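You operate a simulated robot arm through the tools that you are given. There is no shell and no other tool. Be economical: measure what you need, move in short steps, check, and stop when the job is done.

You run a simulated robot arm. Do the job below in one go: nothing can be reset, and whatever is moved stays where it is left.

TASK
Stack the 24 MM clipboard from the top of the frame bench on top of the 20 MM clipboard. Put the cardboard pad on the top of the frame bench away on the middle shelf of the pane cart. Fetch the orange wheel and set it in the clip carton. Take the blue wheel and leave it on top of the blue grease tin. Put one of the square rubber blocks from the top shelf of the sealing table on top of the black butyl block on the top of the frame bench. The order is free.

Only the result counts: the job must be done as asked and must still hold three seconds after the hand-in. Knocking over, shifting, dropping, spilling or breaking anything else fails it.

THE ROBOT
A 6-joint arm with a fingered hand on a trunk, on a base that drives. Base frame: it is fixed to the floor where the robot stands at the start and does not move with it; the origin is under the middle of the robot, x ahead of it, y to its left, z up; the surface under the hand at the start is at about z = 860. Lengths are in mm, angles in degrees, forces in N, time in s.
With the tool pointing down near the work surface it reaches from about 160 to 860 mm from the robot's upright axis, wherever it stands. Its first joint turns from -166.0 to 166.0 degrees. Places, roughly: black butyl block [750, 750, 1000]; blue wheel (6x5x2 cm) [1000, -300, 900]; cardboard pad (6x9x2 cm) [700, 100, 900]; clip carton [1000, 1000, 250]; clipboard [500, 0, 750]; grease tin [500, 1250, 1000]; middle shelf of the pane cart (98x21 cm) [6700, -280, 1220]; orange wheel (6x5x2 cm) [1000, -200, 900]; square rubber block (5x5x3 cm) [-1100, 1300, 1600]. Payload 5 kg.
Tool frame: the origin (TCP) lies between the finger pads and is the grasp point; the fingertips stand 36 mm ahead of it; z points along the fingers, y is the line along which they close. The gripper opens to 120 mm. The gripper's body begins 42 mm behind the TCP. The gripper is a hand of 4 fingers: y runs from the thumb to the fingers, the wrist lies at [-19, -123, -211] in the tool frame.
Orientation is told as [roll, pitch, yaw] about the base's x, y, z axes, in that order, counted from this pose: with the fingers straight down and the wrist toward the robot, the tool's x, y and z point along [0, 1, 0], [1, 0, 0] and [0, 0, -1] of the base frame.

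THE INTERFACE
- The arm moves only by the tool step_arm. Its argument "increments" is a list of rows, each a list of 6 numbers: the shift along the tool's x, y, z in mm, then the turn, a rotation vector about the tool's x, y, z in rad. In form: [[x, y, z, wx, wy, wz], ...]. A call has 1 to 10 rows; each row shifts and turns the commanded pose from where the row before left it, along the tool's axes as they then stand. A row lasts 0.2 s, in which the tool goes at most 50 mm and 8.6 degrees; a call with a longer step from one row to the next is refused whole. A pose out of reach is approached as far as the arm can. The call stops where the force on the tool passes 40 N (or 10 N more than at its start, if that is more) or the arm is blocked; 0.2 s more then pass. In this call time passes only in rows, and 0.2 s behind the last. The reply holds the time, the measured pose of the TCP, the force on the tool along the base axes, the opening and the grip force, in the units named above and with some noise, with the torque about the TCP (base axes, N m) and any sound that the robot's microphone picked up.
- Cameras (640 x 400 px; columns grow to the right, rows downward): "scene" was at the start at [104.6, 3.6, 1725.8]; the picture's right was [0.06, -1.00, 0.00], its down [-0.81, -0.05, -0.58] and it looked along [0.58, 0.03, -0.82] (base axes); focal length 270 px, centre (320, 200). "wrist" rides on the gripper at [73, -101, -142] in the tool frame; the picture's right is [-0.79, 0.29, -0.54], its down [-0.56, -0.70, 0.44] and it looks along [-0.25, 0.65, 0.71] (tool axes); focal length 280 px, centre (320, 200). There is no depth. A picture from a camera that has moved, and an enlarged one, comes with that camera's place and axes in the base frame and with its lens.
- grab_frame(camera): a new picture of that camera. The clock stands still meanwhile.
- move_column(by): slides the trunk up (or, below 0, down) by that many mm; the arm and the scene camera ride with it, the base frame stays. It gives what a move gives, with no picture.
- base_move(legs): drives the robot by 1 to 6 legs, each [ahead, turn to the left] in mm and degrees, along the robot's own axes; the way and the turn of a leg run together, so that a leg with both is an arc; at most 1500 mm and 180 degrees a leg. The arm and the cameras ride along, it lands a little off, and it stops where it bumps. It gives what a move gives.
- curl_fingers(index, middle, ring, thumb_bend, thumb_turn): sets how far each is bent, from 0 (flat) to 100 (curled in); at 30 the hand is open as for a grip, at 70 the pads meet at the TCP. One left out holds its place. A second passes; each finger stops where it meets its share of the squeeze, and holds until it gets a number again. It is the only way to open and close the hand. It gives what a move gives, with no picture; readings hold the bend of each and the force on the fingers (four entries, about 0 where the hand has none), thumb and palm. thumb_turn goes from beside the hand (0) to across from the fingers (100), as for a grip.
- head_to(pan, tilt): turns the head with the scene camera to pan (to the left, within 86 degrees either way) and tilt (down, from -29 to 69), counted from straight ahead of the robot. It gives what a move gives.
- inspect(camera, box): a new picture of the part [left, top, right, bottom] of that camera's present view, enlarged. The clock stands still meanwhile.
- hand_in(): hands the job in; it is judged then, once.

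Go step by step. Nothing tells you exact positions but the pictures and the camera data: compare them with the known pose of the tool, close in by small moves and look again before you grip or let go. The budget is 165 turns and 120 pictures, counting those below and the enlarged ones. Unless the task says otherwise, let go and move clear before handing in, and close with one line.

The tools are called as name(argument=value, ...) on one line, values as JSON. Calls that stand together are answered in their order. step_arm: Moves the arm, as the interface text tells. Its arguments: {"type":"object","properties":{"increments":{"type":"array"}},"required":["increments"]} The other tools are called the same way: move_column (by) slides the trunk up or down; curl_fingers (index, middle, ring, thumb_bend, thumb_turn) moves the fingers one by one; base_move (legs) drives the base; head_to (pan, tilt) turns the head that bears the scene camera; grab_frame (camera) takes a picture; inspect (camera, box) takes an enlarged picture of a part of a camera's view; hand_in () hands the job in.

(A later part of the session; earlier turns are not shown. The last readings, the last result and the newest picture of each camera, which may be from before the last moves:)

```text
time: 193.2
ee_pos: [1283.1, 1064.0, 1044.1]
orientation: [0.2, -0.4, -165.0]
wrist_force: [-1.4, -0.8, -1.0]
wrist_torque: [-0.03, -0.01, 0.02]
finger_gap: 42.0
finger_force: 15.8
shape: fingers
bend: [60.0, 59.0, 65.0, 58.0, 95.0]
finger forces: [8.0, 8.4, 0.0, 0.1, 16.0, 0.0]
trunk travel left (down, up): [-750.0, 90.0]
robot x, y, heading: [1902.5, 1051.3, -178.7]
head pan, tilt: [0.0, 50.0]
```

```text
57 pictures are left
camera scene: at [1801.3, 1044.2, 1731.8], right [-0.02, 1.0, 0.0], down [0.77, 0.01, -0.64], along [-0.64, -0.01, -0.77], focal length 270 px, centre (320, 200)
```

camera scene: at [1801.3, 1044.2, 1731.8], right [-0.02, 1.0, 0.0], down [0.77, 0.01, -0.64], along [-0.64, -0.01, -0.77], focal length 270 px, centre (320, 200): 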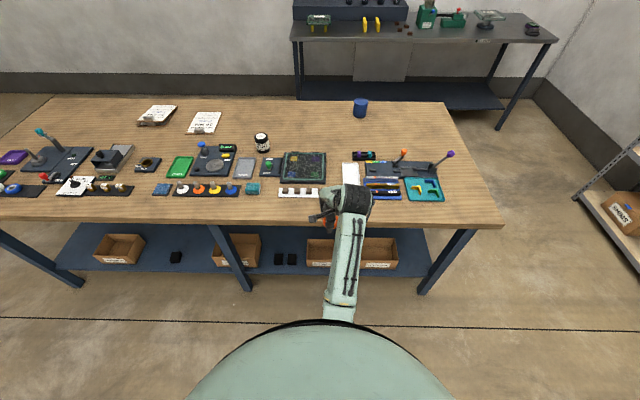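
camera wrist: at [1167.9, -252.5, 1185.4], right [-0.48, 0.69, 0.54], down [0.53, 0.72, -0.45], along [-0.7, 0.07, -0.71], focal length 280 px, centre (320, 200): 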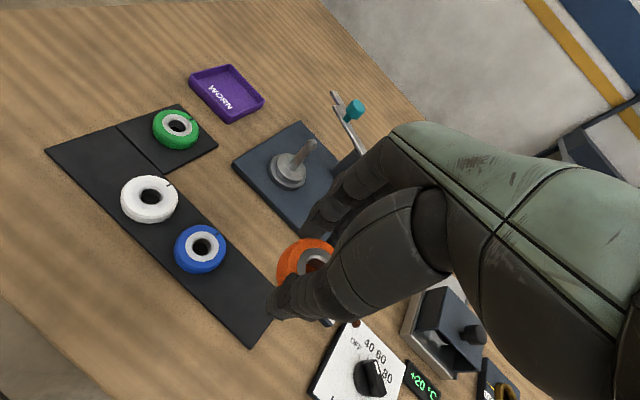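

I lower the trunk to see under the bench top, staying outside its edge.

move_column(by=-560)

head_to(pan=0, tilt=45)

grab_frame(camera="scene")

grab_frame(camera="wrist")

```text
refused: -560 is not a number from -400 to 400
```

```text
time: 193.8
ee_pos: [1284.3, 1065.6, 1044.4]
orientation: [0.2, -0.3, -164.9]
wrist_force: [0.7, 0.4, 0.0]
wrist_torque: [0.02, 0.04, 0.02]
finger_gap: 41.6
finger_force: 16.1
shape: fingers
bend: [60.0, 59.0, 65.0, 58.0, 95.0]
finger forces: [8.0, 8.4, 0.0, 0.0, 15.9, 0.1]
trunk travel left (down, up): [-750.0, 90.0]
robot x, y, heading: [1910.4, 1047.2, -178.9]
head pan, tilt: [0.0, 45.0]
```

```text
56 pictures are left
camera scene: at [1797.0, 1044.2, 1738.7], right [-0.02, 1.0, 0.0], down [0.71, 0.01, -0.71], along [-0.71, -0.01, -0.71], focal length 270 px, centre (320, 200)
```

scene: 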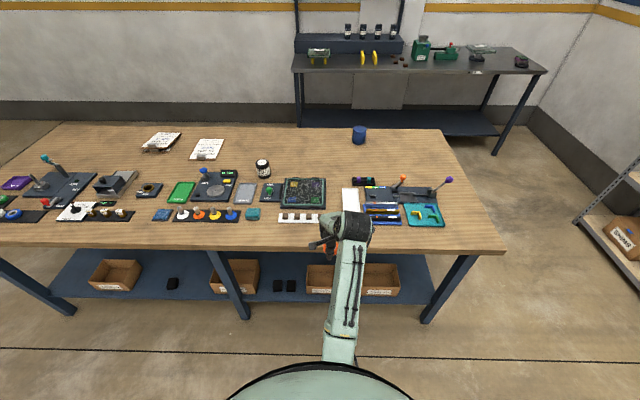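

```text
55 pictures are left
camera wrist: at [1400.9, 1021.0, 1185.2], right [-0.48, 0.69, 0.54], down [0.53, 0.72, -0.45], along [-0.7, 0.07, -0.71], focal length 280 px, centre (320, 200)
```

wrist: 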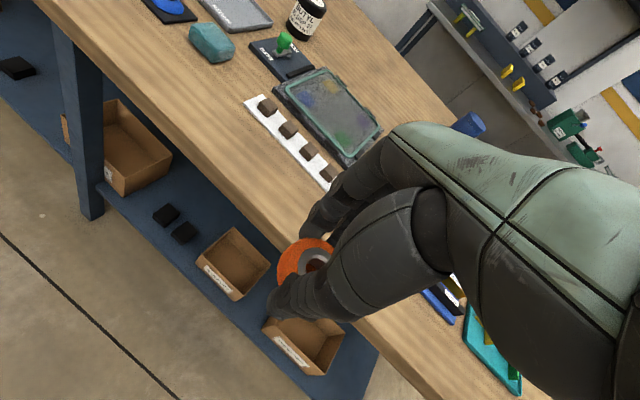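

move_column(by=-400)

move_column(by=-150)

grab_frame(camera="scene")

grab_frame(camera="wrist")

```text
time: 197.7
ee_pos: [1283.4, 1065.8, 643.9]
orientation: [0.2, -0.3, -164.9]
wrist_force: [0.2, -0.7, -1.6]
wrist_torque: [0.0, 0.02, 0.03]
finger_gap: 41.8
finger_force: 16.0
shape: fingers
bend: [60.0, 59.0, 65.0, 58.0, 95.0]
finger forces: [8.0, 8.4, 0.0, 0.0, 15.9, 0.1]
trunk travel left (down, up): [-350.0, 490.0]
robot x, y, heading: [1907.3, 1046.1, -178.8]
head pan, tilt: [0.0, 45.0]
```

```text
time: 199.4
ee_pos: [1284.2, 1065.3, 494.0]
orientation: [0.1, -0.3, -165.1]
wrist_force: [0.7, 0.0, 0.3]
wrist_torque: [-0.01, 0.0, 0.03]
finger_gap: 41.9
finger_force: 16.1
shape: fingers
bend: [60.0, 59.0, 65.0, 58.0, 95.0]
finger forces: [8.0, 8.4, 0.0, 0.1, 15.9, 0.0]
trunk travel left (down, up): [-200.0, 640.0]
robot x, y, heading: [1906.1, 1045.8, -179.1]
head pan, tilt: [0.0, 45.0]
```

```text
54 pictures are left
camera scene: at [1797.1, 1044.1, 1188.8], right [-0.02, 1.0, 0.0], down [0.71, 0.01, -0.71], along [-0.71, -0.01, -0.71], focal length 270 px, centre (320, 200)
```

scene: 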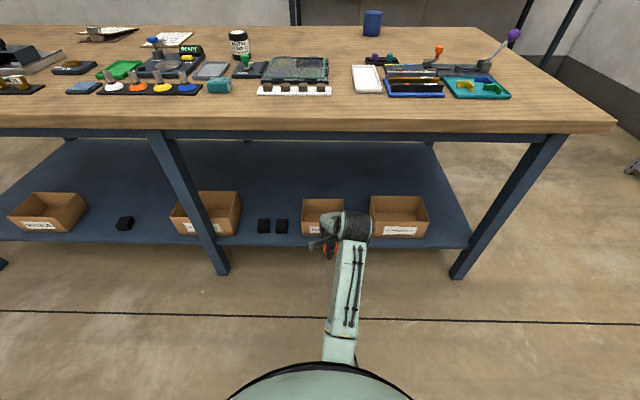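

```text
53 pictures are left
camera wrist: at [1401.0, 1021.0, 635.3], right [-0.48, 0.69, 0.54], down [0.53, 0.72, -0.45], along [-0.7, 0.07, -0.71], focal length 280 px, centre (320, 200)
```

wrist: 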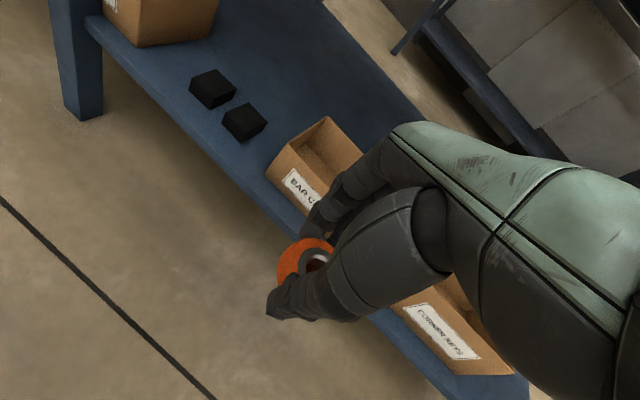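

inspect(camera="scene", box=[160, 180, 440, 250])

inspect(camera="wrist", box=[240, 100, 400, 240])

```text
2.29 times, centred on (300, 215) of scene
camera zoom: at [1797.1, 1044.1, 1188.8], right [-0.02, 1.0, 0.0], down [0.71, 0.01, -0.71], along [-0.71, -0.01, -0.71], focal length 617 px, centre (366, 166)
```

zoom: 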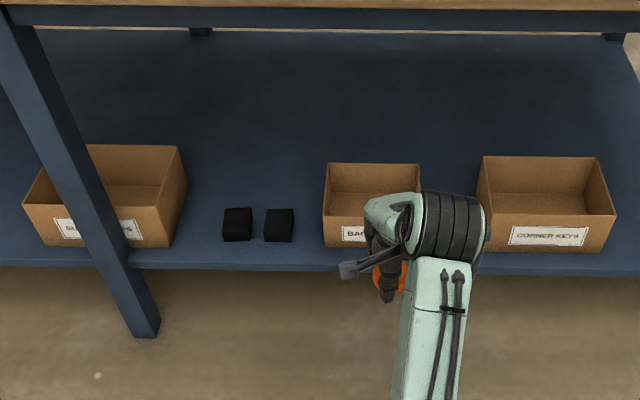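

```text
2.86 times, centred on (320, 170) of wrist
camera zoom: at [1401.0, 1021.0, 635.3], right [-0.48, 0.69, 0.54], down [0.53, 0.72, -0.45], along [-0.7, 0.07, -0.71], focal length 801 px, centre (320, 286)
```

zoom: 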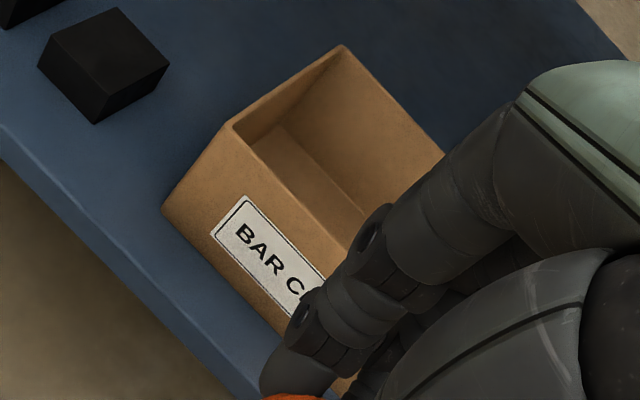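

This is the "BAR CLIPS" carton, about x 960–1097, y 959–1123, top z≈360, shelf ≈276. I lower and creep forward.

move_column(by=-50)

base_move(legs=[[150, 0]])

grab_frame(camera="wrist")

grab_frame(camera="scene")

```text
time: 200.3
ee_pos: [1283.1, 1064.5, 443.2]
orientation: [0.2, -0.2, -165.0]
wrist_force: [-0.1, 0.1, 0.2]
wrist_torque: [-0.02, -0.03, 0.02]
finger_gap: 41.8
finger_force: 15.8
shape: fingers
bend: [60.0, 59.0, 65.0, 58.0, 95.0]
finger forces: [8.0, 8.4, 0.0, 0.0, 15.8, 0.0]
trunk travel left (down, up): [-150.0, 690.0]
robot x, y, heading: [1905.9, 1047.1, -178.8]
head pan, tilt: [0.0, 45.0]
```

```text
time: 201.8
ee_pos: [1131.3, 1059.9, 442.6]
orientation: [0.2, -0.2, -165.0]
wrist_force: [-0.6, 0.2, 0.3]
wrist_torque: [0.03, 0.02, 0.02]
finger_gap: 41.8
finger_force: 16.0
shape: fingers
bend: [60.0, 59.0, 65.0, 58.0, 95.0]
finger forces: [7.9, 8.5, 0.0, 0.0, 15.9, 0.0]
trunk travel left (down, up): [-150.0, 690.0]
robot x, y, heading: [1754.9, 1046.5, -178.7]
head pan, tilt: [0.0, 45.0]
```

```text
50 pictures are left
camera wrist: at [1247.9, 1017.9, 584.9], right [-0.48, 0.69, 0.54], down [0.53, 0.72, -0.45], along [-0.7, 0.07, -0.71], focal length 280 px, centre (320, 200)
```

wrist: 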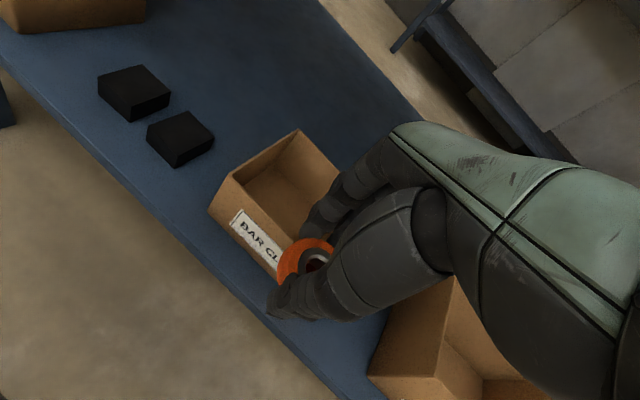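

```text
49 pictures are left
camera scene: at [1643.7, 1041.2, 1138.7], right [-0.02, 1.0, 0.0], down [0.71, 0.01, -0.71], along [-0.71, -0.01, -0.71], focal length 270 px, centre (320, 200)
```

scene: 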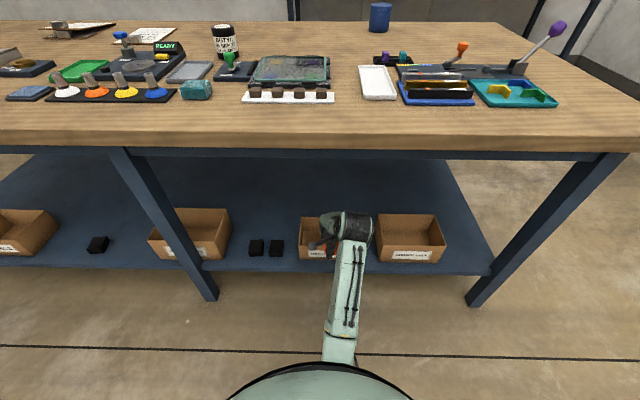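

Carton position confirmed. I move the wheel over its centre.

step_arm(increments=[[-3, 34, 0, 0, 0, 0], [-3, 34, 0, 0, 0, 0], [-2, 34, 0, 0, 0, 0]])

grab_frame(camera="wrist")

```text
time: 202.6
ee_pos: [1028.9, 1043.3, 444.5]
orientation: [0.2, -0.3, -165.0]
wrist_force: [-0.1, -0.5, -0.4]
wrist_torque: [0.0, 0.02, -0.03]
finger_gap: 41.8
finger_force: 16.1
shape: fingers
bend: [60.0, 59.0, 65.0, 58.0, 95.0]
finger forces: [7.9, 8.5, 0.0, 0.1, 15.8, 0.0]
trunk travel left (down, up): [-150.0, 690.0]
robot x, y, heading: [1751.9, 1046.0, -179.0]
head pan, tilt: [0.0, 45.0]
```

```text
48 pictures are left
camera wrist: at [1147.1, 1000.1, 586.1], right [-0.48, 0.69, 0.54], down [0.53, 0.72, -0.45], along [-0.7, 0.07, -0.71], focal length 280 px, centre (320, 200)
```

wrist: 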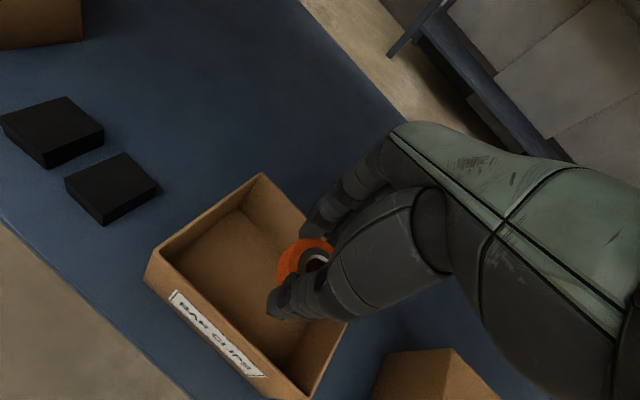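

I lower into the carton gradually.

step_arm(increments=[[0, 0, 20, 0, 0, 0], [0, 0, 20, 0, 0, 0], [0, 0, 15, 0, 0, 0], [0, 0, 15, 0, 0, 0]])

grab_frame(camera="wrist")

```text
time: 203.6
ee_pos: [1029.7, 1044.7, 379.7]
orientation: [0.0, -0.7, -165.1]
wrist_force: [1.9, -0.6, 18.7]
wrist_torque: [0.0, -0.93, 0.01]
finger_gap: 41.6
finger_force: 24.1
shape: fingers
bend: [61.0, 60.0, 65.0, 58.0, 95.0]
finger forces: [7.6, 7.8, 0.0, 0.0, 33.1, 0.0]
trunk travel left (down, up): [-150.0, 690.0]
robot x, y, heading: [1752.7, 1042.3, -179.1]
head pan, tilt: [0.0, 45.0]
```

```text
47 pictures are left
camera wrist: at [1147.2, 999.9, 520.0], right [-0.48, 0.69, 0.54], down [0.53, 0.72, -0.45], along [-0.7, 0.07, -0.71], focal length 280 px, centre (320, 200)
```

wrist: 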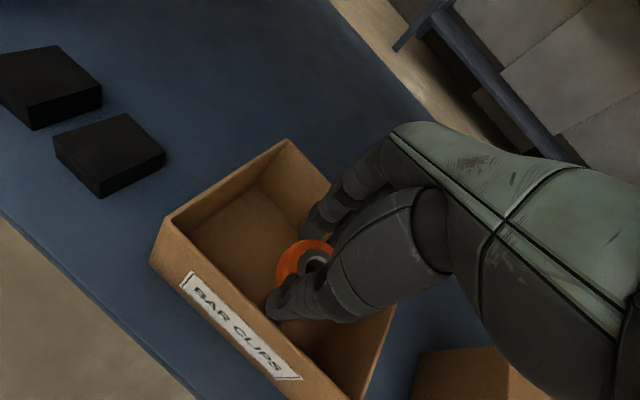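

The thumb touches the front rim. I rise, shift 20 mm deeper, and lower again.

step_arm(increments=[[0, 0, -18, 0, 0, 0], [0, 20, 0, 0, 0, 0], [0, 0, 15, 0, 0, 0]])

step_arm(increments=[[0, 0, 10, 0, 0, 0]])

grab_frame(camera="wrist")

```text
time: 204.4
ee_pos: [1011.1, 1038.8, 375.5]
orientation: [0.3, -0.2, -165.1]
wrist_force: [1.0, 0.4, -0.6]
wrist_torque: [0.02, -0.01, -0.02]
finger_gap: 41.4
finger_force: 16.8
shape: fingers
bend: [61.0, 60.0, 65.0, 58.0, 95.0]
finger forces: [8.0, 8.8, 0.0, 0.0, 15.9, 0.0]
trunk travel left (down, up): [-150.0, 690.0]
robot x, y, heading: [1753.8, 1045.7, -178.9]
head pan, tilt: [0.0, 45.0]
```

```text
time: 204.8
ee_pos: [1012.0, 1037.7, 366.2]
orientation: [0.1, -0.3, -165.0]
wrist_force: [-0.5, 0.1, -0.4]
wrist_torque: [0.01, 0.01, 0.0]
finger_gap: 41.3
finger_force: 16.5
shape: fingers
bend: [61.0, 60.0, 65.0, 58.0, 95.0]
finger forces: [8.1, 8.8, 0.0, 0.1, 15.9, 0.1]
trunk travel left (down, up): [-150.0, 690.0]
robot x, y, heading: [1754.0, 1044.1, -178.8]
head pan, tilt: [0.0, 45.0]
```

```text
46 pictures are left
camera wrist: at [1129.0, 994.7, 507.7], right [-0.48, 0.69, 0.54], down [0.53, 0.72, -0.45], along [-0.7, 0.07, -0.71], focal length 280 px, centre (320, 200)
```

wrist: 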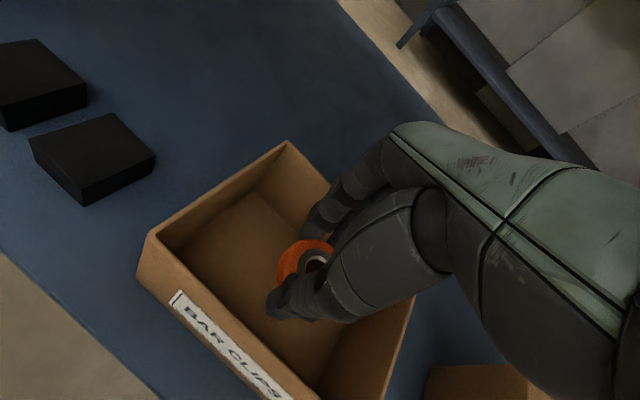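

step_arm(increments=[[0, 0, 8, 0, 0, 0], [0, 0, 6, 0, 0, 0]])

step_arm(increments=[[0, 0, 6, 0, 0, 0], [0, 0, 6, 0, 0, 0]])

grab_frame(camera="wrist")

```text
time: 205.4
ee_pos: [1011.1, 1037.0, 351.3]
orientation: [0.1, -0.3, -165.0]
wrist_force: [0.4, -0.2, -0.3]
wrist_torque: [-0.01, 0.0, 0.01]
finger_gap: 41.3
finger_force: 15.6
shape: fingers
bend: [61.0, 60.0, 65.0, 58.0, 95.0]
finger forces: [8.0, 8.8, 0.0, 0.1, 15.9, 0.0]
trunk travel left (down, up): [-150.0, 690.0]
robot x, y, heading: [1754.3, 1045.7, -178.9]
head pan, tilt: [0.0, 45.0]
```

```text
time: 206.0
ee_pos: [1011.4, 1035.8, 342.1]
orientation: [0.2, -0.2, -165.1]
wrist_force: [-0.6, -0.3, -0.2]
wrist_torque: [0.0, 0.03, -0.01]
finger_gap: 41.2
finger_force: 16.8
shape: fingers
bend: [61.0, 60.0, 65.0, 58.0, 95.0]
finger forces: [8.0, 8.8, 0.0, 0.0, 15.9, 0.0]
trunk travel left (down, up): [-150.0, 690.0]
robot x, y, heading: [1753.6, 1044.3, -178.9]
head pan, tilt: [0.0, 45.0]
```

```text
45 pictures are left
camera wrist: at [1128.5, 993.0, 482.6], right [-0.48, 0.69, 0.54], down [0.53, 0.72, -0.45], along [-0.7, 0.07, -0.71], focal length 280 px, centre (320, 200)
```

wrist: 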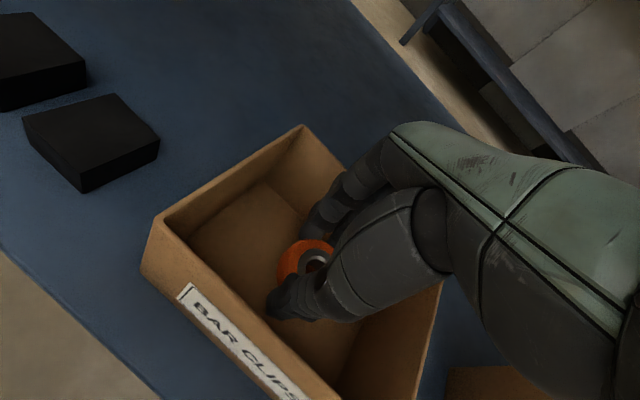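

step_arm(increments=[[0, 0, 6, 0, 0, 0], [0, 0, 4, 0, 0, 0]])

step_arm(increments=[[0, 0, 4, 0, 0, 0]])

step_arm(increments=[[0, 0, 4, 0, 0, 0]])

```text
time: 206.6
ee_pos: [1010.2, 1037.6, 332.2]
orientation: [0.2, -0.3, -165.0]
wrist_force: [0.0, 0.3, -0.4]
wrist_torque: [0.01, 0.01, -0.01]
finger_gap: 41.2
finger_force: 16.3
shape: fingers
bend: [61.0, 60.0, 65.0, 58.0, 95.0]
finger forces: [8.0, 8.8, 0.0, 0.0, 15.9, 0.0]
trunk travel left (down, up): [-150.0, 690.0]
robot x, y, heading: [1754.2, 1042.8, -178.8]
head pan, tilt: [0.0, 45.0]
```

```text
time: 207.0
ee_pos: [1010.7, 1036.9, 326.9]
orientation: [0.2, -0.2, -164.9]
wrist_force: [0.6, 0.2, -0.7]
wrist_torque: [-0.01, 0.01, 0.02]
finger_gap: 41.3
finger_force: 16.1
shape: fingers
bend: [61.0, 60.0, 65.0, 58.0, 95.0]
finger forces: [8.0, 8.8, 0.0, 0.0, 15.9, 0.0]
trunk travel left (down, up): [-150.0, 690.0]
robot x, y, heading: [1749.8, 1043.0, -178.8]
head pan, tilt: [0.0, 45.0]
```

```text
time: 207.4
ee_pos: [1009.7, 1037.9, 322.2]
orientation: [0.3, -0.3, -165.0]
wrist_force: [0.6, 0.0, -0.3]
wrist_torque: [0.02, -0.02, -0.01]
finger_gap: 41.2
finger_force: 15.8
shape: fingers
bend: [61.0, 60.0, 65.0, 58.0, 95.0]
finger forces: [8.0, 8.8, 0.0, 0.0, 15.9, 0.1]
trunk travel left (down, up): [-150.0, 690.0]
robot x, y, heading: [1753.3, 1042.9, -178.7]
head pan, tilt: [0.0, 45.0]
```

step_arm(increments=[[0, 0, 4, 0, 0, 0]])

step_arm(increments=[[0, 0, 4, 0, 0, 0]])

step_arm(increments=[[0, 0, 4, 0, 0, 0]])

grab_frame(camera="wrist")

```text
time: 207.8
ee_pos: [1010.8, 1036.3, 318.9]
orientation: [0.2, -0.2, -164.9]
wrist_force: [-0.7, 0.5, -0.7]
wrist_torque: [0.0, -0.03, 0.0]
finger_gap: 41.6
finger_force: 16.2
shape: fingers
bend: [61.0, 60.0, 65.0, 58.0, 95.0]
finger forces: [8.1, 8.8, 0.1, 0.0, 15.8, 0.0]
trunk travel left (down, up): [-150.0, 690.0]
robot x, y, heading: [1752.7, 1043.7, -178.8]
head pan, tilt: [0.0, 45.0]
```

```text
time: 208.2
ee_pos: [1010.2, 1036.8, 314.6]
orientation: [0.1, -0.3, -165.0]
wrist_force: [-0.1, 0.1, -0.9]
wrist_torque: [-0.04, 0.0, 0.01]
finger_gap: 41.3
finger_force: 16.2
shape: fingers
bend: [61.0, 60.0, 65.0, 58.0, 95.0]
finger forces: [8.1, 8.8, 0.1, 0.0, 15.7, 0.0]
trunk travel left (down, up): [-150.0, 690.0]
robot x, y, heading: [1754.5, 1043.5, -178.9]
head pan, tilt: [0.0, 45.0]
```

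```text
time: 208.6
ee_pos: [1010.2, 1037.6, 312.6]
orientation: [0.2, -0.2, -165.0]
wrist_force: [0.6, -0.6, -0.3]
wrist_torque: [0.0, 0.01, -0.01]
finger_gap: 41.1
finger_force: 16.0
shape: fingers
bend: [61.0, 60.0, 65.0, 58.0, 95.0]
finger forces: [8.1, 8.7, 0.0, 0.0, 15.8, 0.1]
trunk travel left (down, up): [-150.0, 690.0]
robot x, y, heading: [1754.9, 1041.2, -179.0]
head pan, tilt: [0.0, 45.0]
```

```text
44 pictures are left
camera wrist: at [1128.1, 993.2, 452.4], right [-0.48, 0.69, 0.54], down [0.53, 0.72, -0.45], along [-0.7, 0.07, -0.71], focal length 280 px, centre (320, 200)
```

wrist: 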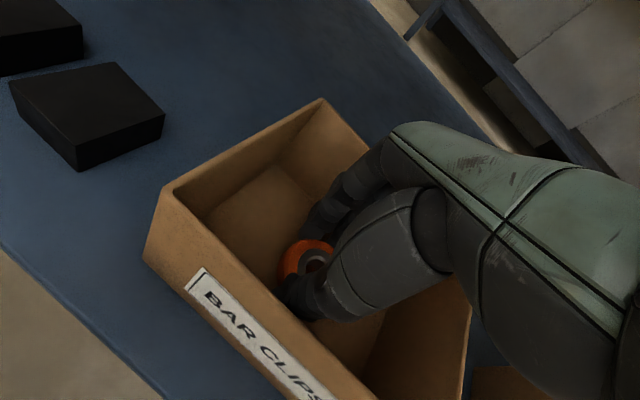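

step_arm(increments=[[0, 0, 5, 0, 0, 0]])

step_arm(increments=[[0, 0, 5, 0, 0, 0]])

step_arm(increments=[[0, 0, 5, 0, 0, 0]])

```text
time: 209.0
ee_pos: [1010.1, 1036.8, 305.7]
orientation: [0.2, -0.3, -165.0]
wrist_force: [-0.1, 0.1, 0.3]
wrist_torque: [-0.01, -0.04, -0.02]
finger_gap: 41.4
finger_force: 16.2
shape: fingers
bend: [61.0, 60.0, 65.0, 58.0, 95.0]
finger forces: [8.0, 8.9, 0.1, 0.1, 15.8, 0.1]
trunk travel left (down, up): [-150.0, 690.0]
robot x, y, heading: [1757.3, 1042.5, -178.9]
head pan, tilt: [0.0, 45.0]
```

```text
time: 209.4
ee_pos: [1010.0, 1037.9, 301.0]
orientation: [0.2, -0.3, -165.0]
wrist_force: [0.1, 0.6, -0.2]
wrist_torque: [0.0, 0.01, -0.04]
finger_gap: 41.2
finger_force: 16.7
shape: fingers
bend: [61.0, 60.0, 65.0, 58.0, 95.0]
finger forces: [8.0, 8.7, 0.0, 0.0, 15.7, 0.1]
trunk travel left (down, up): [-150.0, 690.0]
robot x, y, heading: [1752.0, 1047.7, -178.9]
head pan, tilt: [0.0, 45.0]
```

```text
time: 209.8
ee_pos: [1009.8, 1037.4, 296.1]
orientation: [0.3, -0.3, -165.0]
wrist_force: [-0.7, -0.4, 0.2]
wrist_torque: [-0.05, 0.02, 0.0]
finger_gap: 41.1
finger_force: 15.2
shape: fingers
bend: [61.0, 60.0, 65.0, 58.0, 95.0]
finger forces: [7.5, 8.2, 0.0, 0.0, 14.3, 0.0]
trunk travel left (down, up): [-150.0, 690.0]
robot x, y, heading: [1756.0, 1041.5, -179.0]
head pan, tilt: [0.0, 45.0]
```

step_arm(increments=[[0, 0, 3, 0, 0, 0]])

grab_frame(camera="wrist")

```text
time: 210.2
ee_pos: [1009.4, 1035.8, 295.8]
orientation: [0.1, -0.6, -165.0]
wrist_force: [0.7, -0.7, 7.7]
wrist_torque: [-0.02, -0.33, -0.02]
finger_gap: 40.4
finger_force: 15.6
shape: fingers
bend: [61.0, 60.0, 65.0, 58.0, 95.0]
finger forces: [7.5, 7.4, 0.1, 0.1, 15.6, 0.0]
trunk travel left (down, up): [-150.0, 690.0]
robot x, y, heading: [1752.9, 1044.8, -178.9]
head pan, tilt: [0.0, 45.0]
```

```text
43 pictures are left
camera wrist: at [1127.4, 993.5, 435.9], right [-0.48, 0.69, 0.54], down [0.53, 0.72, -0.45], along [-0.7, 0.07, -0.71], focal length 280 px, centre (320, 200)
```

wrist: 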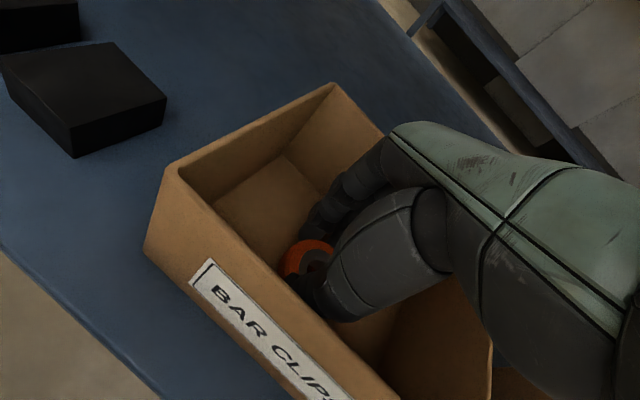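

Bottom contact. I release modestly and rise out.

curl_fingers(index=52, middle=52, ring=54, thumb_bend=52)

step_arm(increments=[[0, 0, -10, 0, 0, 0], [0, 0, -25, 0, 0, 0], [0, 0, -25, 0, 0, 0], [0, 0, -40, 0, 0, 0], [0, 0, -40, 0, 0, 0]])

grab_frame(camera="wrist")

```text
time: 211.2
ee_pos: [1010.0, 1038.1, 295.1]
orientation: [0.1, -0.5, -165.0]
wrist_force: [4.0, 2.0, 15.6]
wrist_torque: [-0.17, 0.32, -0.02]
finger_gap: 54.2
finger_force: 8.4
shape: fingers
bend: [55.0, 54.0, 54.0, 52.0, 97.0]
finger forces: [10.3, 6.4, 0.1, 0.1, 0.1, 0.0]
trunk travel left (down, up): [-150.0, 690.0]
robot x, y, heading: [1756.5, 1044.0, -178.9]
head pan, tilt: [0.0, 45.0]
```

```text
time: 212.4
ee_pos: [1011.4, 1036.0, 433.1]
orientation: [0.2, -0.3, -165.0]
wrist_force: [0.1, -0.5, -0.9]
wrist_torque: [0.0, -0.03, 0.02]
finger_gap: 58.3
finger_force: 0.1
shape: fingers
bend: [52.0, 52.0, 54.0, 52.0, 97.0]
finger forces: [0.1, 0.1, 0.1, 0.0, 0.0, 0.1]
trunk travel left (down, up): [-150.0, 690.0]
robot x, y, heading: [1752.2, 1047.4, -179.0]
head pan, tilt: [0.0, 45.0]
```

```text
42 pictures are left
camera wrist: at [1128.8, 992.3, 574.2], right [-0.48, 0.69, 0.54], down [0.53, 0.72, -0.45], along [-0.7, 0.07, -0.71], focal length 280 px, centre (320, 200)
```

wrist: 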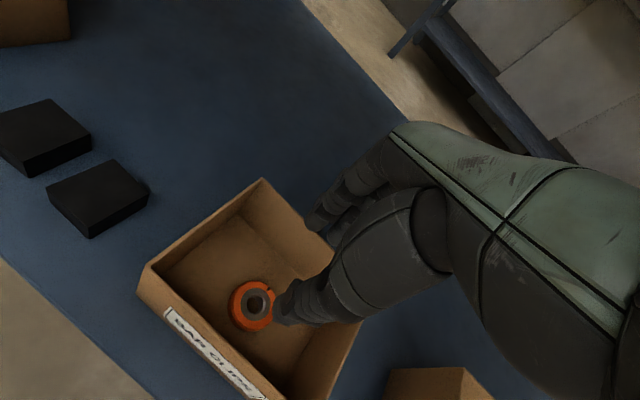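

Orange wheel is in the carton. I withdraw, raise the trunk and return to the blue wheel.

step_arm(increments=[[0, -45, 0, 0, 0, 0], [0, -45, 0, 0, 0, 0], [0, -40, 0, 0, 0, 0]])

base_move(legs=[[-230, 0]])

move_column(by=400)

move_column(by=260)

base_move(legs=[[0, 90], [1310, 0], [0, -91], [310, 0]])

grab_frame(camera="wrist")

```text
time: 213.2
ee_pos: [1138.1, 1070.4, 432.9]
orientation: [0.3, -0.3, -164.9]
wrist_force: [-0.2, 0.2, -0.4]
wrist_torque: [0.0, 0.0, 0.01]
finger_gap: 58.4
finger_force: 0.0
shape: fingers
bend: [52.0, 52.0, 54.0, 52.0, 97.0]
finger forces: [0.1, 0.1, 0.0, 0.1, 0.0, 0.1]
trunk travel left (down, up): [-150.0, 690.0]
robot x, y, heading: [1751.7, 1041.8, -178.8]
head pan, tilt: [0.0, 45.0]
```

```text
time: 215.0
ee_pos: [1367.8, 1078.0, 433.2]
orientation: [0.2, -0.3, -165.3]
wrist_force: [0.9, 0.4, -0.6]
wrist_torque: [0.02, 0.04, -0.01]
finger_gap: 58.1
finger_force: 0.1
shape: fingers
bend: [52.0, 52.0, 54.0, 52.0, 97.0]
finger forces: [0.1, 0.0, 0.0, 0.0, 0.0, 0.0]
trunk travel left (down, up): [-150.0, 690.0]
robot x, y, heading: [1981.2, 1043.6, -179.2]
head pan, tilt: [0.0, 45.0]
```

```text
time: 218.9
ee_pos: [1367.2, 1078.8, 833.7]
orientation: [0.2, -0.4, -165.3]
wrist_force: [0.3, 0.6, 0.5]
wrist_torque: [-0.01, -0.04, 0.01]
finger_gap: 58.5
finger_force: 0.1
shape: fingers
bend: [52.0, 52.0, 54.0, 52.0, 97.0]
finger forces: [0.1, 0.1, 0.0, 0.0, 0.0, 0.0]
trunk travel left (down, up): [-550.0, 290.0]
robot x, y, heading: [1985.6, 1046.1, -179.2]
head pan, tilt: [0.0, 45.0]
```

```text
time: 221.5
ee_pos: [1367.4, 1077.7, 1092.0]
orientation: [0.3, -0.3, -165.3]
wrist_force: [0.6, 0.2, 0.7]
wrist_torque: [0.0, 0.03, -0.01]
finger_gap: 58.3
finger_force: 0.0
shape: fingers
bend: [52.0, 52.0, 54.0, 52.0, 97.0]
finger forces: [0.0, 0.0, 0.0, 0.0, 0.0, 0.0]
trunk travel left (down, up): [-810.0, 30.0]
robot x, y, heading: [1980.2, 1047.6, -179.3]
head pan, tilt: [0.0, 45.0]
```

```text
time: 239.7
ee_pos: [1123.4, -239.2, 1092.6]
orientation: [0.1, -0.3, -163.9]
wrist_force: [0.1, -1.0, -0.7]
wrist_torque: [0.0, 0.02, 0.02]
finger_gap: 58.5
finger_force: 0.1
shape: fingers
bend: [52.0, 52.0, 54.0, 52.0, 97.0]
finger forces: [0.1, 0.0, 0.1, 0.0, 0.0, 0.1]
trunk travel left (down, up): [-810.0, 30.0]
robot x, y, heading: [1735.6, -257.3, -177.5]
head pan, tilt: [0.0, 45.0]
```

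```text
41 pictures are left
camera wrist: at [1241.9, -280.0, 1234.5], right [-0.49, 0.68, 0.54], down [0.52, 0.73, -0.45], along [-0.7, 0.06, -0.71], focal length 280 px, centre (320, 200)
```

wrist: 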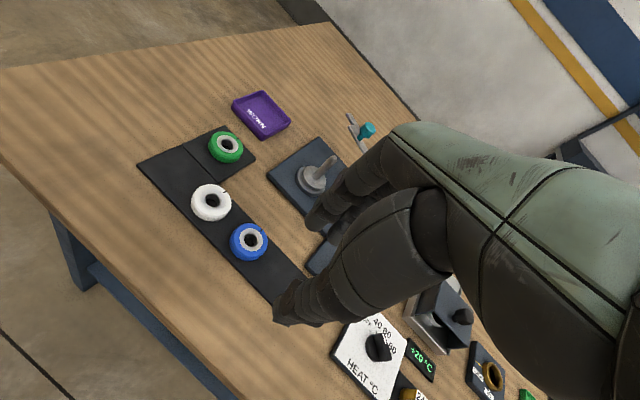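

Blue is at about (1050,-282). I move above it with yaw 180 and preshaped hand.

curl_fingers(index=45, middle=45, ring=45, thumb_bend=45)

step_arm(increments=[[11, 41, 20, 0, 0, 0], [11, 41, 20, 0, 0, 0], [0, 0, 40, 0, 0, 0.14], [0, 0, 40, 0, 0, 0.14], [0, 0, 20, 0, 0, 0]])

grab_frame(camera="wrist")

```text
time: 240.7
ee_pos: [1124.0, -238.4, 1091.7]
orientation: [0.2, -0.4, -163.9]
wrist_force: [0.7, -0.1, 0.3]
wrist_torque: [0.02, 0.0, 0.04]
finger_gap: 79.0
finger_force: 0.1
shape: fingers
bend: [45.0, 45.0, 45.0, 45.0, 97.0]
finger forces: [0.0, 0.0, 0.1, 0.0, 0.0, 0.0]
trunk travel left (down, up): [-810.0, 30.0]
robot x, y, heading: [1737.1, -256.5, -177.9]
head pan, tilt: [0.0, 45.0]
```

```text
time: 241.8
ee_pos: [1049.3, -282.3, 952.7]
orientation: [0.2, -0.2, 179.9]
wrist_force: [-0.2, -0.7, 0.7]
wrist_torque: [-0.06, -0.01, -0.03]
finger_gap: 79.4
finger_force: 0.0
shape: fingers
bend: [45.0, 45.0, 45.0, 45.0, 97.0]
finger forces: [0.1, 0.0, 0.0, 0.0, 0.0, 0.0]
trunk travel left (down, up): [-810.0, 30.0]
robot x, y, heading: [1739.3, -252.2, -177.8]
head pan, tilt: [0.0, 45.0]
```

```text
40 pictures are left
camera wrist: at [1151.4, -354.4, 1094.8], right [-0.29, 0.79, 0.54], down [0.7, 0.56, -0.45], along [-0.66, 0.25, -0.71], focal length 280 px, centre (320, 200)
```

wrist: 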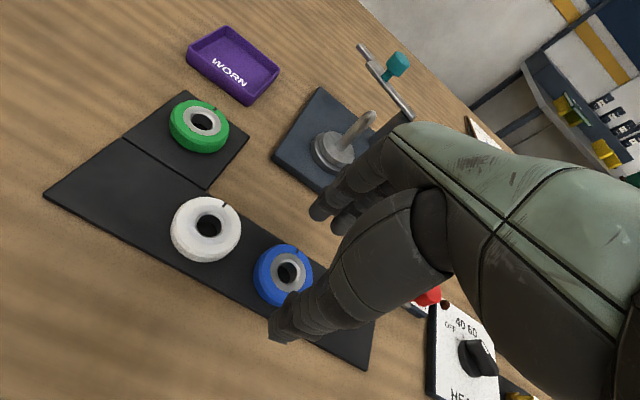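

Aligned. I descend, grip and lift the blue wheel.

step_arm(increments=[[0, 0, 20, 0, 0, 0], [0, 0, 15, 0, 0, 0], [0, 0, 9, 0, 0, 0]])

curl_fingers(index=75, middle=75, ring=70, thumb_bend=72)

step_arm(increments=[[0, 0, -8, 0, 0, 0], [0, 0, -20, 0, 0, 0], [0, 0, -30, 0, 0, 0], [0, 0, -40, 0, 0, 0], [0, 0, -50, 0, 0, 0], [0, 0, -40, 0, 0, 0]])

grab_frame(camera="wrist")

```text
time: 242.7
ee_pos: [1049.8, -283.9, 908.9]
orientation: [0.2, -0.1, -180.0]
wrist_force: [0.4, 0.2, 1.3]
wrist_torque: [-0.01, 0.03, -0.02]
finger_gap: 79.3
finger_force: 0.0
shape: fingers
bend: [45.0, 45.0, 45.0, 45.0, 97.0]
finger forces: [0.0, 0.0, 0.0, 0.0, 0.0, 0.1]
trunk travel left (down, up): [-810.0, 30.0]
robot x, y, heading: [1737.7, -257.5, -177.8]
head pan, tilt: [0.0, 45.0]
```

```text
time: 243.7
ee_pos: [1049.5, -283.7, 909.0]
orientation: [0.2, -0.2, -180.0]
wrist_force: [0.1, 0.7, 0.0]
wrist_torque: [0.01, 0.02, -0.03]
finger_gap: 44.8
finger_force: 18.5
shape: fingers
bend: [60.0, 61.0, 70.0, 57.0, 95.0]
finger forces: [9.3, 9.4, 0.0, 0.0, 18.6, 0.0]
trunk travel left (down, up): [-810.0, 30.0]
robot x, y, heading: [1737.7, -253.4, -177.6]
head pan, tilt: [0.0, 45.0]
```

```text
time: 245.1
ee_pos: [1052.5, -283.5, 1100.2]
orientation: [0.2, -0.2, -180.0]
wrist_force: [0.1, 0.0, -0.4]
wrist_torque: [-0.01, 0.0, 0.0]
finger_gap: 44.9
finger_force: 18.6
shape: fingers
bend: [60.0, 61.0, 70.0, 57.0, 95.0]
finger forces: [9.0, 9.4, 0.0, 0.0, 18.6, 0.1]
trunk travel left (down, up): [-810.0, 30.0]
robot x, y, heading: [1738.1, -254.9, -178.1]
head pan, tilt: [0.0, 45.0]
```

```text
39 pictures are left
camera wrist: at [1153.8, -355.6, 1241.4], right [-0.29, 0.79, 0.54], down [0.7, 0.56, -0.45], along [-0.66, 0.25, -0.71], focal length 280 px, centre (320, 200)
```

wrist: 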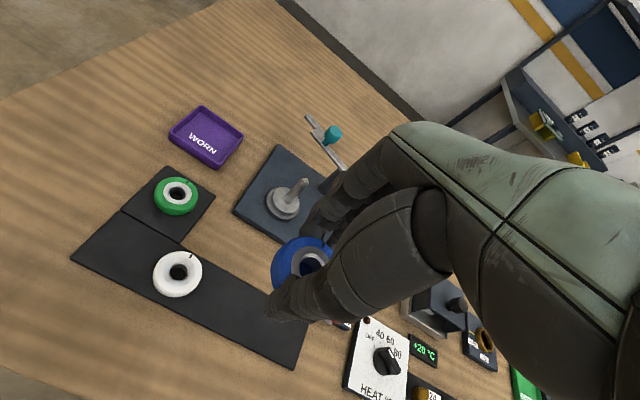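

Blue wheel held. I retract and drive round to the near-left side of the bench for the grease tin.

step_arm(increments=[[0, -40, 0, 0, 0, 0], [0, -40, 0, 0, 0, 0]])

base_move(legs=[[-150, 0], [0, 88], [930, 0], [0, -90], [1500, 0], [590, 0]])

base_move(legs=[[0, -90]])

head_to(pan=-10, tilt=35)

grab_frame(camera="scene")

```text
time: 245.7
ee_pos: [1132.9, -281.7, 1101.5]
orientation: [0.2, -0.2, -180.0]
wrist_force: [0.3, 0.3, -0.7]
wrist_torque: [0.02, 0.04, -0.01]
finger_gap: 44.8
finger_force: 18.6
shape: fingers
bend: [60.0, 61.0, 70.0, 57.0, 95.0]
finger forces: [9.1, 9.5, 0.0, 0.1, 18.5, 0.0]
trunk travel left (down, up): [-810.0, 30.0]
robot x, y, heading: [1738.7, -254.3, -177.6]
head pan, tilt: [0.0, 45.0]
```

```text
time: 272.1
ee_pos: [-799.4, -1217.7, 1099.3]
orientation: [0.2, -0.2, 178.2]
wrist_force: [-0.3, -0.8, 0.8]
wrist_torque: [-0.01, 0.01, 0.01]
finger_gap: 44.2
finger_force: 17.8
shape: fingers
bend: [60.0, 62.0, 70.0, 57.0, 95.0]
finger forces: [8.5, 8.8, 0.0, 0.1, 17.0, 0.0]
trunk travel left (down, up): [-810.0, 30.0]
robot x, y, heading: [-196.8, -1210.3, -179.4]
head pan, tilt: [0.0, 45.0]
```

```text
time: 277.0
ee_pos: [-222.4, -602.0, 1099.7]
orientation: [0.3, -0.1, 90.2]
wrist_force: [0.2, 0.1, -0.7]
wrist_torque: [-0.04, -0.02, -0.01]
finger_gap: 43.7
finger_force: 16.7
shape: fingers
bend: [60.0, 62.0, 70.0, 57.0, 95.0]
finger forces: [8.5, 8.7, 0.1, 0.0, 16.7, 0.0]
trunk travel left (down, up): [-810.0, 30.0]
robot x, y, heading: [-192.0, -1207.9, 92.4]
head pan, tilt: [0.0, 45.0]
```

```text
time: 277.7
ee_pos: [-223.7, -601.4, 1098.9]
orientation: [0.2, -0.2, 90.2]
wrist_force: [-0.4, -1.0, -0.2]
wrist_torque: [0.0, 0.01, 0.02]
finger_gap: 43.7
finger_force: 16.6
shape: fingers
bend: [60.0, 62.0, 70.0, 57.0, 95.0]
finger forces: [8.5, 8.8, 0.0, 0.0, 16.6, 0.0]
trunk travel left (down, up): [-810.0, 30.0]
robot x, y, heading: [-190.3, -1209.7, 92.5]
head pan, tilt: [-10.0, 35.0]
```

```text
38 pictures are left
camera scene: at [-180.2, -1090.5, 1813.5], right [0.99, -0.13, 0.0], down [-0.08, -0.57, -0.82], along [0.11, 0.81, -0.57], focal length 270 px, centre (320, 200)
```

scene: 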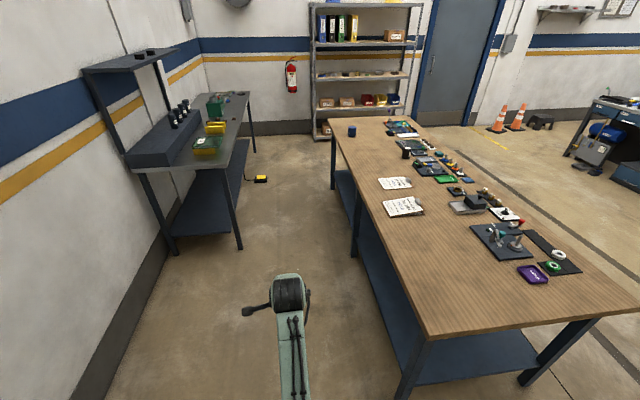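

The aisle is clear. I drive up it and turn to face the tin.

base_move(legs=[[0, -2.5], [1500, 0], [900, 0], [0, -90]])

head_to(pan=0, tilt=50)

grab_frame(camera="scene")

grab_frame(camera="wrist")

```text
time: 295.7
ee_pos: [434.9, 1167.1, 1100.6]
orientation: [0.2, -0.3, -4.6]
wrist_force: [0.3, 0.3, -1.0]
wrist_torque: [0.01, 0.02, 0.02]
finger_gap: 43.7
finger_force: 16.1
shape: fingers
bend: [60.0, 62.0, 70.0, 57.0, 95.0]
finger forces: [8.2, 8.6, 0.1, 0.1, 16.3, 0.0]
trunk travel left (down, up): [-810.0, 30.0]
robot x, y, heading: [-174.6, 1190.2, -2.4]
head pan, tilt: [-10.0, 35.0]
```

```text
time: 296.5
ee_pos: [434.8, 1166.8, 1099.3]
orientation: [0.3, -0.2, -4.6]
wrist_force: [-0.3, 0.0, -0.9]
wrist_torque: [0.01, 0.03, 0.01]
finger_gap: 43.5
finger_force: 17.3
shape: fingers
bend: [60.0, 62.0, 70.0, 57.0, 95.0]
finger forces: [8.2, 8.6, 0.0, 0.0, 16.3, 0.0]
trunk travel left (down, up): [-810.0, 30.0]
robot x, y, heading: [-172.5, 1190.0, -2.6]
head pan, tilt: [0.0, 50.0]
```

```text
37 pictures are left
camera scene: at [-62.3, 1182.7, 1791.9], right [-0.04, -1.0, 0.0], down [-0.76, 0.03, -0.64], along [0.64, -0.03, -0.77], focal length 270 px, centre (320, 200)
```

scene: 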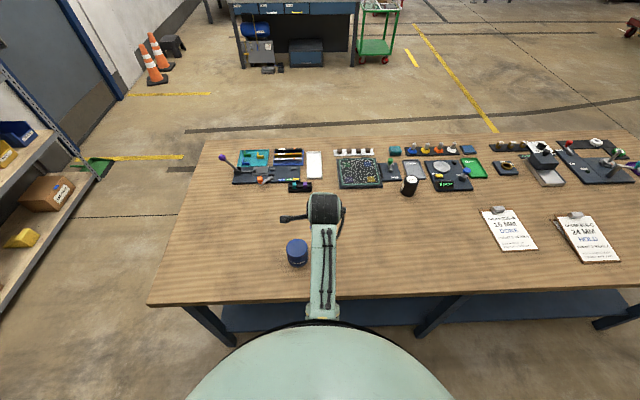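

```text
36 pictures are left
camera wrist: at [339.7, 1247.2, 1241.3], right [0.22, -0.81, 0.54], down [-0.74, -0.5, -0.45], along [0.63, -0.3, -0.71], focal length 280 px, centre (320, 200)
```

wrist: 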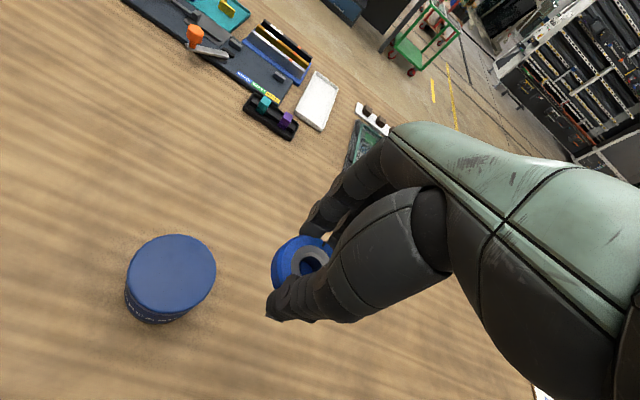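

The tin top is at about (422,1243), z≈963, diameter ~79. I move over it and partly down.

step_arm(increments=[[38, -9, 0, 0, 0, 0], [37, -9, 0, 0, 0, 0], [0, 0, 30, 0, 0, 0], [0, 0, 20, 0, 0, 0]])

grab_frame(camera="wrist")

inspect(camera="scene", box=[220, 170, 380, 290])

```text
time: 297.5
ee_pos: [422.7, 1243.9, 1051.3]
orientation: [0.2, -0.2, -4.8]
wrist_force: [-0.2, -0.8, 0.5]
wrist_torque: [-0.03, 0.0, -0.01]
finger_gap: 43.4
finger_force: 16.7
shape: fingers
bend: [60.0, 62.0, 70.0, 57.0, 95.0]
finger forces: [8.2, 8.6, 0.0, 0.0, 16.3, 0.1]
trunk travel left (down, up): [-810.0, 30.0]
robot x, y, heading: [-168.1, 1186.2, -2.3]
head pan, tilt: [0.0, 50.0]
```

```text
35 pictures are left
camera wrist: at [327.5, 1324.2, 1192.0], right [0.22, -0.81, 0.54], down [-0.74, -0.5, -0.45], along [0.63, -0.3, -0.71], focal length 280 px, centre (320, 200)
```

wrist: 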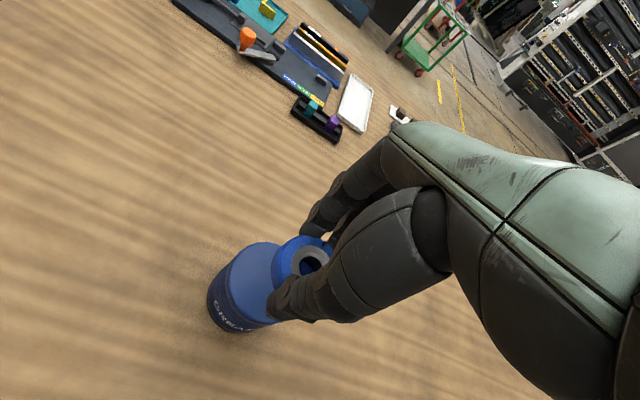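

```text
3.33 times, centred on (300, 230) of scene
camera zoom: at [-62.4, 1183.4, 1791.9], right [-0.04, -1.0, 0.0], down [-0.77, 0.03, -0.64], along [0.64, -0.03, -0.77], focal length 900 px, centre (387, 100)
```

zoom: 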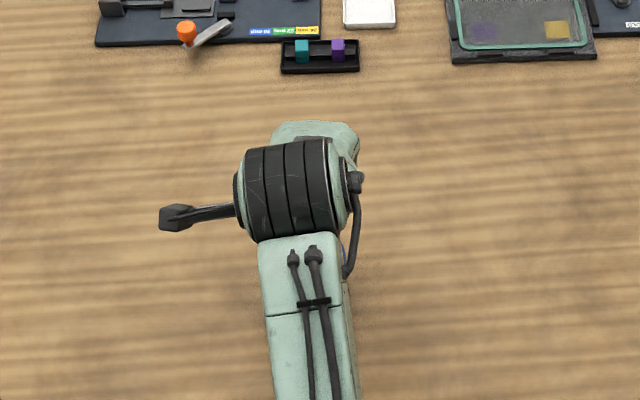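

The tin seems a bit to the left of the wheel axis; I zoom to measure.

inspect(camera="wrist", box=[180, 210, 340, 350])

```text
2.86 times, centred on (260, 280) of wrist
camera zoom: at [327.5, 1324.2, 1192.0], right [0.22, -0.81, 0.54], down [-0.74, -0.5, -0.45], along [0.63, -0.3, -0.71], focal length 801 px, centre (491, -29)
```

zoom: 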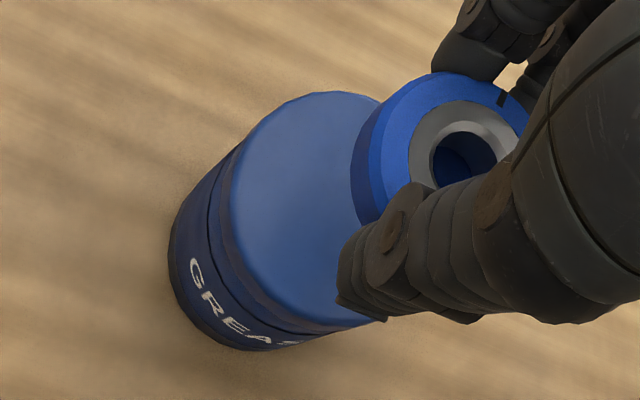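

After correcting the zoom mapping, the tin centre is (420,1247), within 4 mm. I nudge and lower to contact.

step_arm(increments=[[3, -2, 15, 0, 0, 0], [0, 0, 12, 0, 0, 0], [0, 0, 7, 0, 0, 0]])

step_arm(increments=[[0, 0, 5, 0, 0, 0]])

step_arm(increments=[[0, 0, 4, 0, 0, 0]])

grab_frame(camera="wrist")

```text
time: 298.3
ee_pos: [421.0, 1246.8, 1016.8]
orientation: [0.2, -0.2, -4.6]
wrist_force: [0.0, 0.8, -0.8]
wrist_torque: [0.04, -0.02, -0.04]
finger_gap: 43.6
finger_force: 16.7
shape: fingers
bend: [60.0, 62.0, 70.0, 57.0, 95.0]
finger forces: [8.3, 8.6, 0.0, 0.1, 16.3, 0.0]
trunk travel left (down, up): [-810.0, 30.0]
robot x, y, heading: [-172.3, 1187.8, -2.6]
head pan, tilt: [0.0, 50.0]
```

```text
time: 298.7
ee_pos: [421.3, 1246.8, 1011.4]
orientation: [0.3, -0.3, -4.5]
wrist_force: [0.2, -0.3, -1.2]
wrist_torque: [-0.01, 0.01, 0.01]
finger_gap: 43.5
finger_force: 16.5
shape: fingers
bend: [60.0, 62.0, 70.0, 57.0, 95.0]
finger forces: [8.1, 8.6, 0.0, 0.1, 16.2, 0.1]
trunk travel left (down, up): [-810.0, 30.0]
robot x, y, heading: [-171.5, 1186.9, -2.5]
head pan, tilt: [0.0, 50.0]
```

```text
time: 299.1
ee_pos: [420.4, 1246.9, 1007.7]
orientation: [0.3, -0.2, -4.6]
wrist_force: [-0.3, -0.2, 0.2]
wrist_torque: [0.02, 0.0, 0.01]
finger_gap: 43.4
finger_force: 16.5
shape: fingers
bend: [60.0, 62.0, 70.0, 57.0, 95.0]
finger forces: [8.1, 8.6, 0.0, 0.0, 16.3, 0.0]
trunk travel left (down, up): [-810.0, 30.0]
robot x, y, heading: [-169.5, 1190.2, -2.7]
head pan, tilt: [0.0, 50.0]
```

```text
32 pictures are left
camera wrist: at [326.1, 1326.8, 1148.9], right [0.22, -0.81, 0.54], down [-0.74, -0.5, -0.45], along [0.63, -0.3, -0.71], focal length 280 px, centre (320, 200)
```

wrist: 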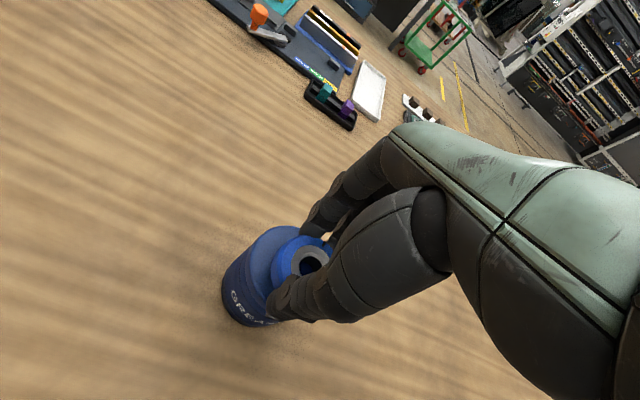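

Still free. I continue in small steps to contact.

step_arm(increments=[[0, 0, 4, 0, 0, 0]])

step_arm(increments=[[0, 0, 3, 0, 0, 0]])

step_arm(increments=[[0, 0, 3, 0, 0, 0]])

step_arm(increments=[[0, 0, 3, 0, 0, 0]])

```text
time: 299.5
ee_pos: [421.4, 1247.2, 1002.1]
orientation: [0.2, -0.2, -4.6]
wrist_force: [-0.4, -0.2, -0.5]
wrist_torque: [0.01, -0.01, 0.0]
finger_gap: 43.4
finger_force: 16.7
shape: fingers
bend: [60.0, 62.0, 70.0, 57.0, 95.0]
finger forces: [8.3, 8.6, 0.0, 0.1, 16.3, 0.1]
trunk travel left (down, up): [-810.0, 30.0]
robot x, y, heading: [-173.6, 1187.4, -2.5]
head pan, tilt: [0.0, 50.0]
```

```text
time: 299.9
ee_pos: [421.5, 1247.3, 999.3]
orientation: [0.2, -0.3, -4.6]
wrist_force: [0.1, -0.2, -0.3]
wrist_torque: [-0.02, -0.01, -0.01]
finger_gap: 43.3
finger_force: 16.7
shape: fingers
bend: [60.0, 62.0, 70.0, 57.0, 95.0]
finger forces: [8.2, 8.6, 0.0, 0.0, 16.3, 0.0]
trunk travel left (down, up): [-810.0, 30.0]
robot x, y, heading: [-173.1, 1186.9, -2.3]
head pan, tilt: [0.0, 50.0]
```

```text
time: 300.3
ee_pos: [420.3, 1246.9, 996.6]
orientation: [0.2, -0.2, -4.5]
wrist_force: [0.3, -0.5, -0.1]
wrist_torque: [0.02, 0.01, 0.02]
finger_gap: 43.2
finger_force: 16.4
shape: fingers
bend: [60.0, 62.0, 70.0, 57.0, 95.0]
finger forces: [8.2, 8.6, 0.0, 0.1, 16.4, 0.0]
trunk travel left (down, up): [-810.0, 30.0]
robot x, y, heading: [-170.2, 1191.0, -2.3]
head pan, tilt: [0.0, 50.0]
```

```text
time: 300.7
ee_pos: [422.1, 1246.9, 995.2]
orientation: [0.2, -0.1, -4.6]
wrist_force: [0.2, 0.2, -1.0]
wrist_torque: [0.02, -0.01, 0.02]
finger_gap: 43.3
finger_force: 16.5
shape: fingers
bend: [60.0, 62.0, 70.0, 57.0, 95.0]
finger forces: [8.1, 8.6, 0.0, 0.0, 16.3, 0.1]
trunk travel left (down, up): [-810.0, 30.0]
robot x, y, heading: [-174.3, 1187.5, -2.4]
head pan, tilt: [0.0, 50.0]
```

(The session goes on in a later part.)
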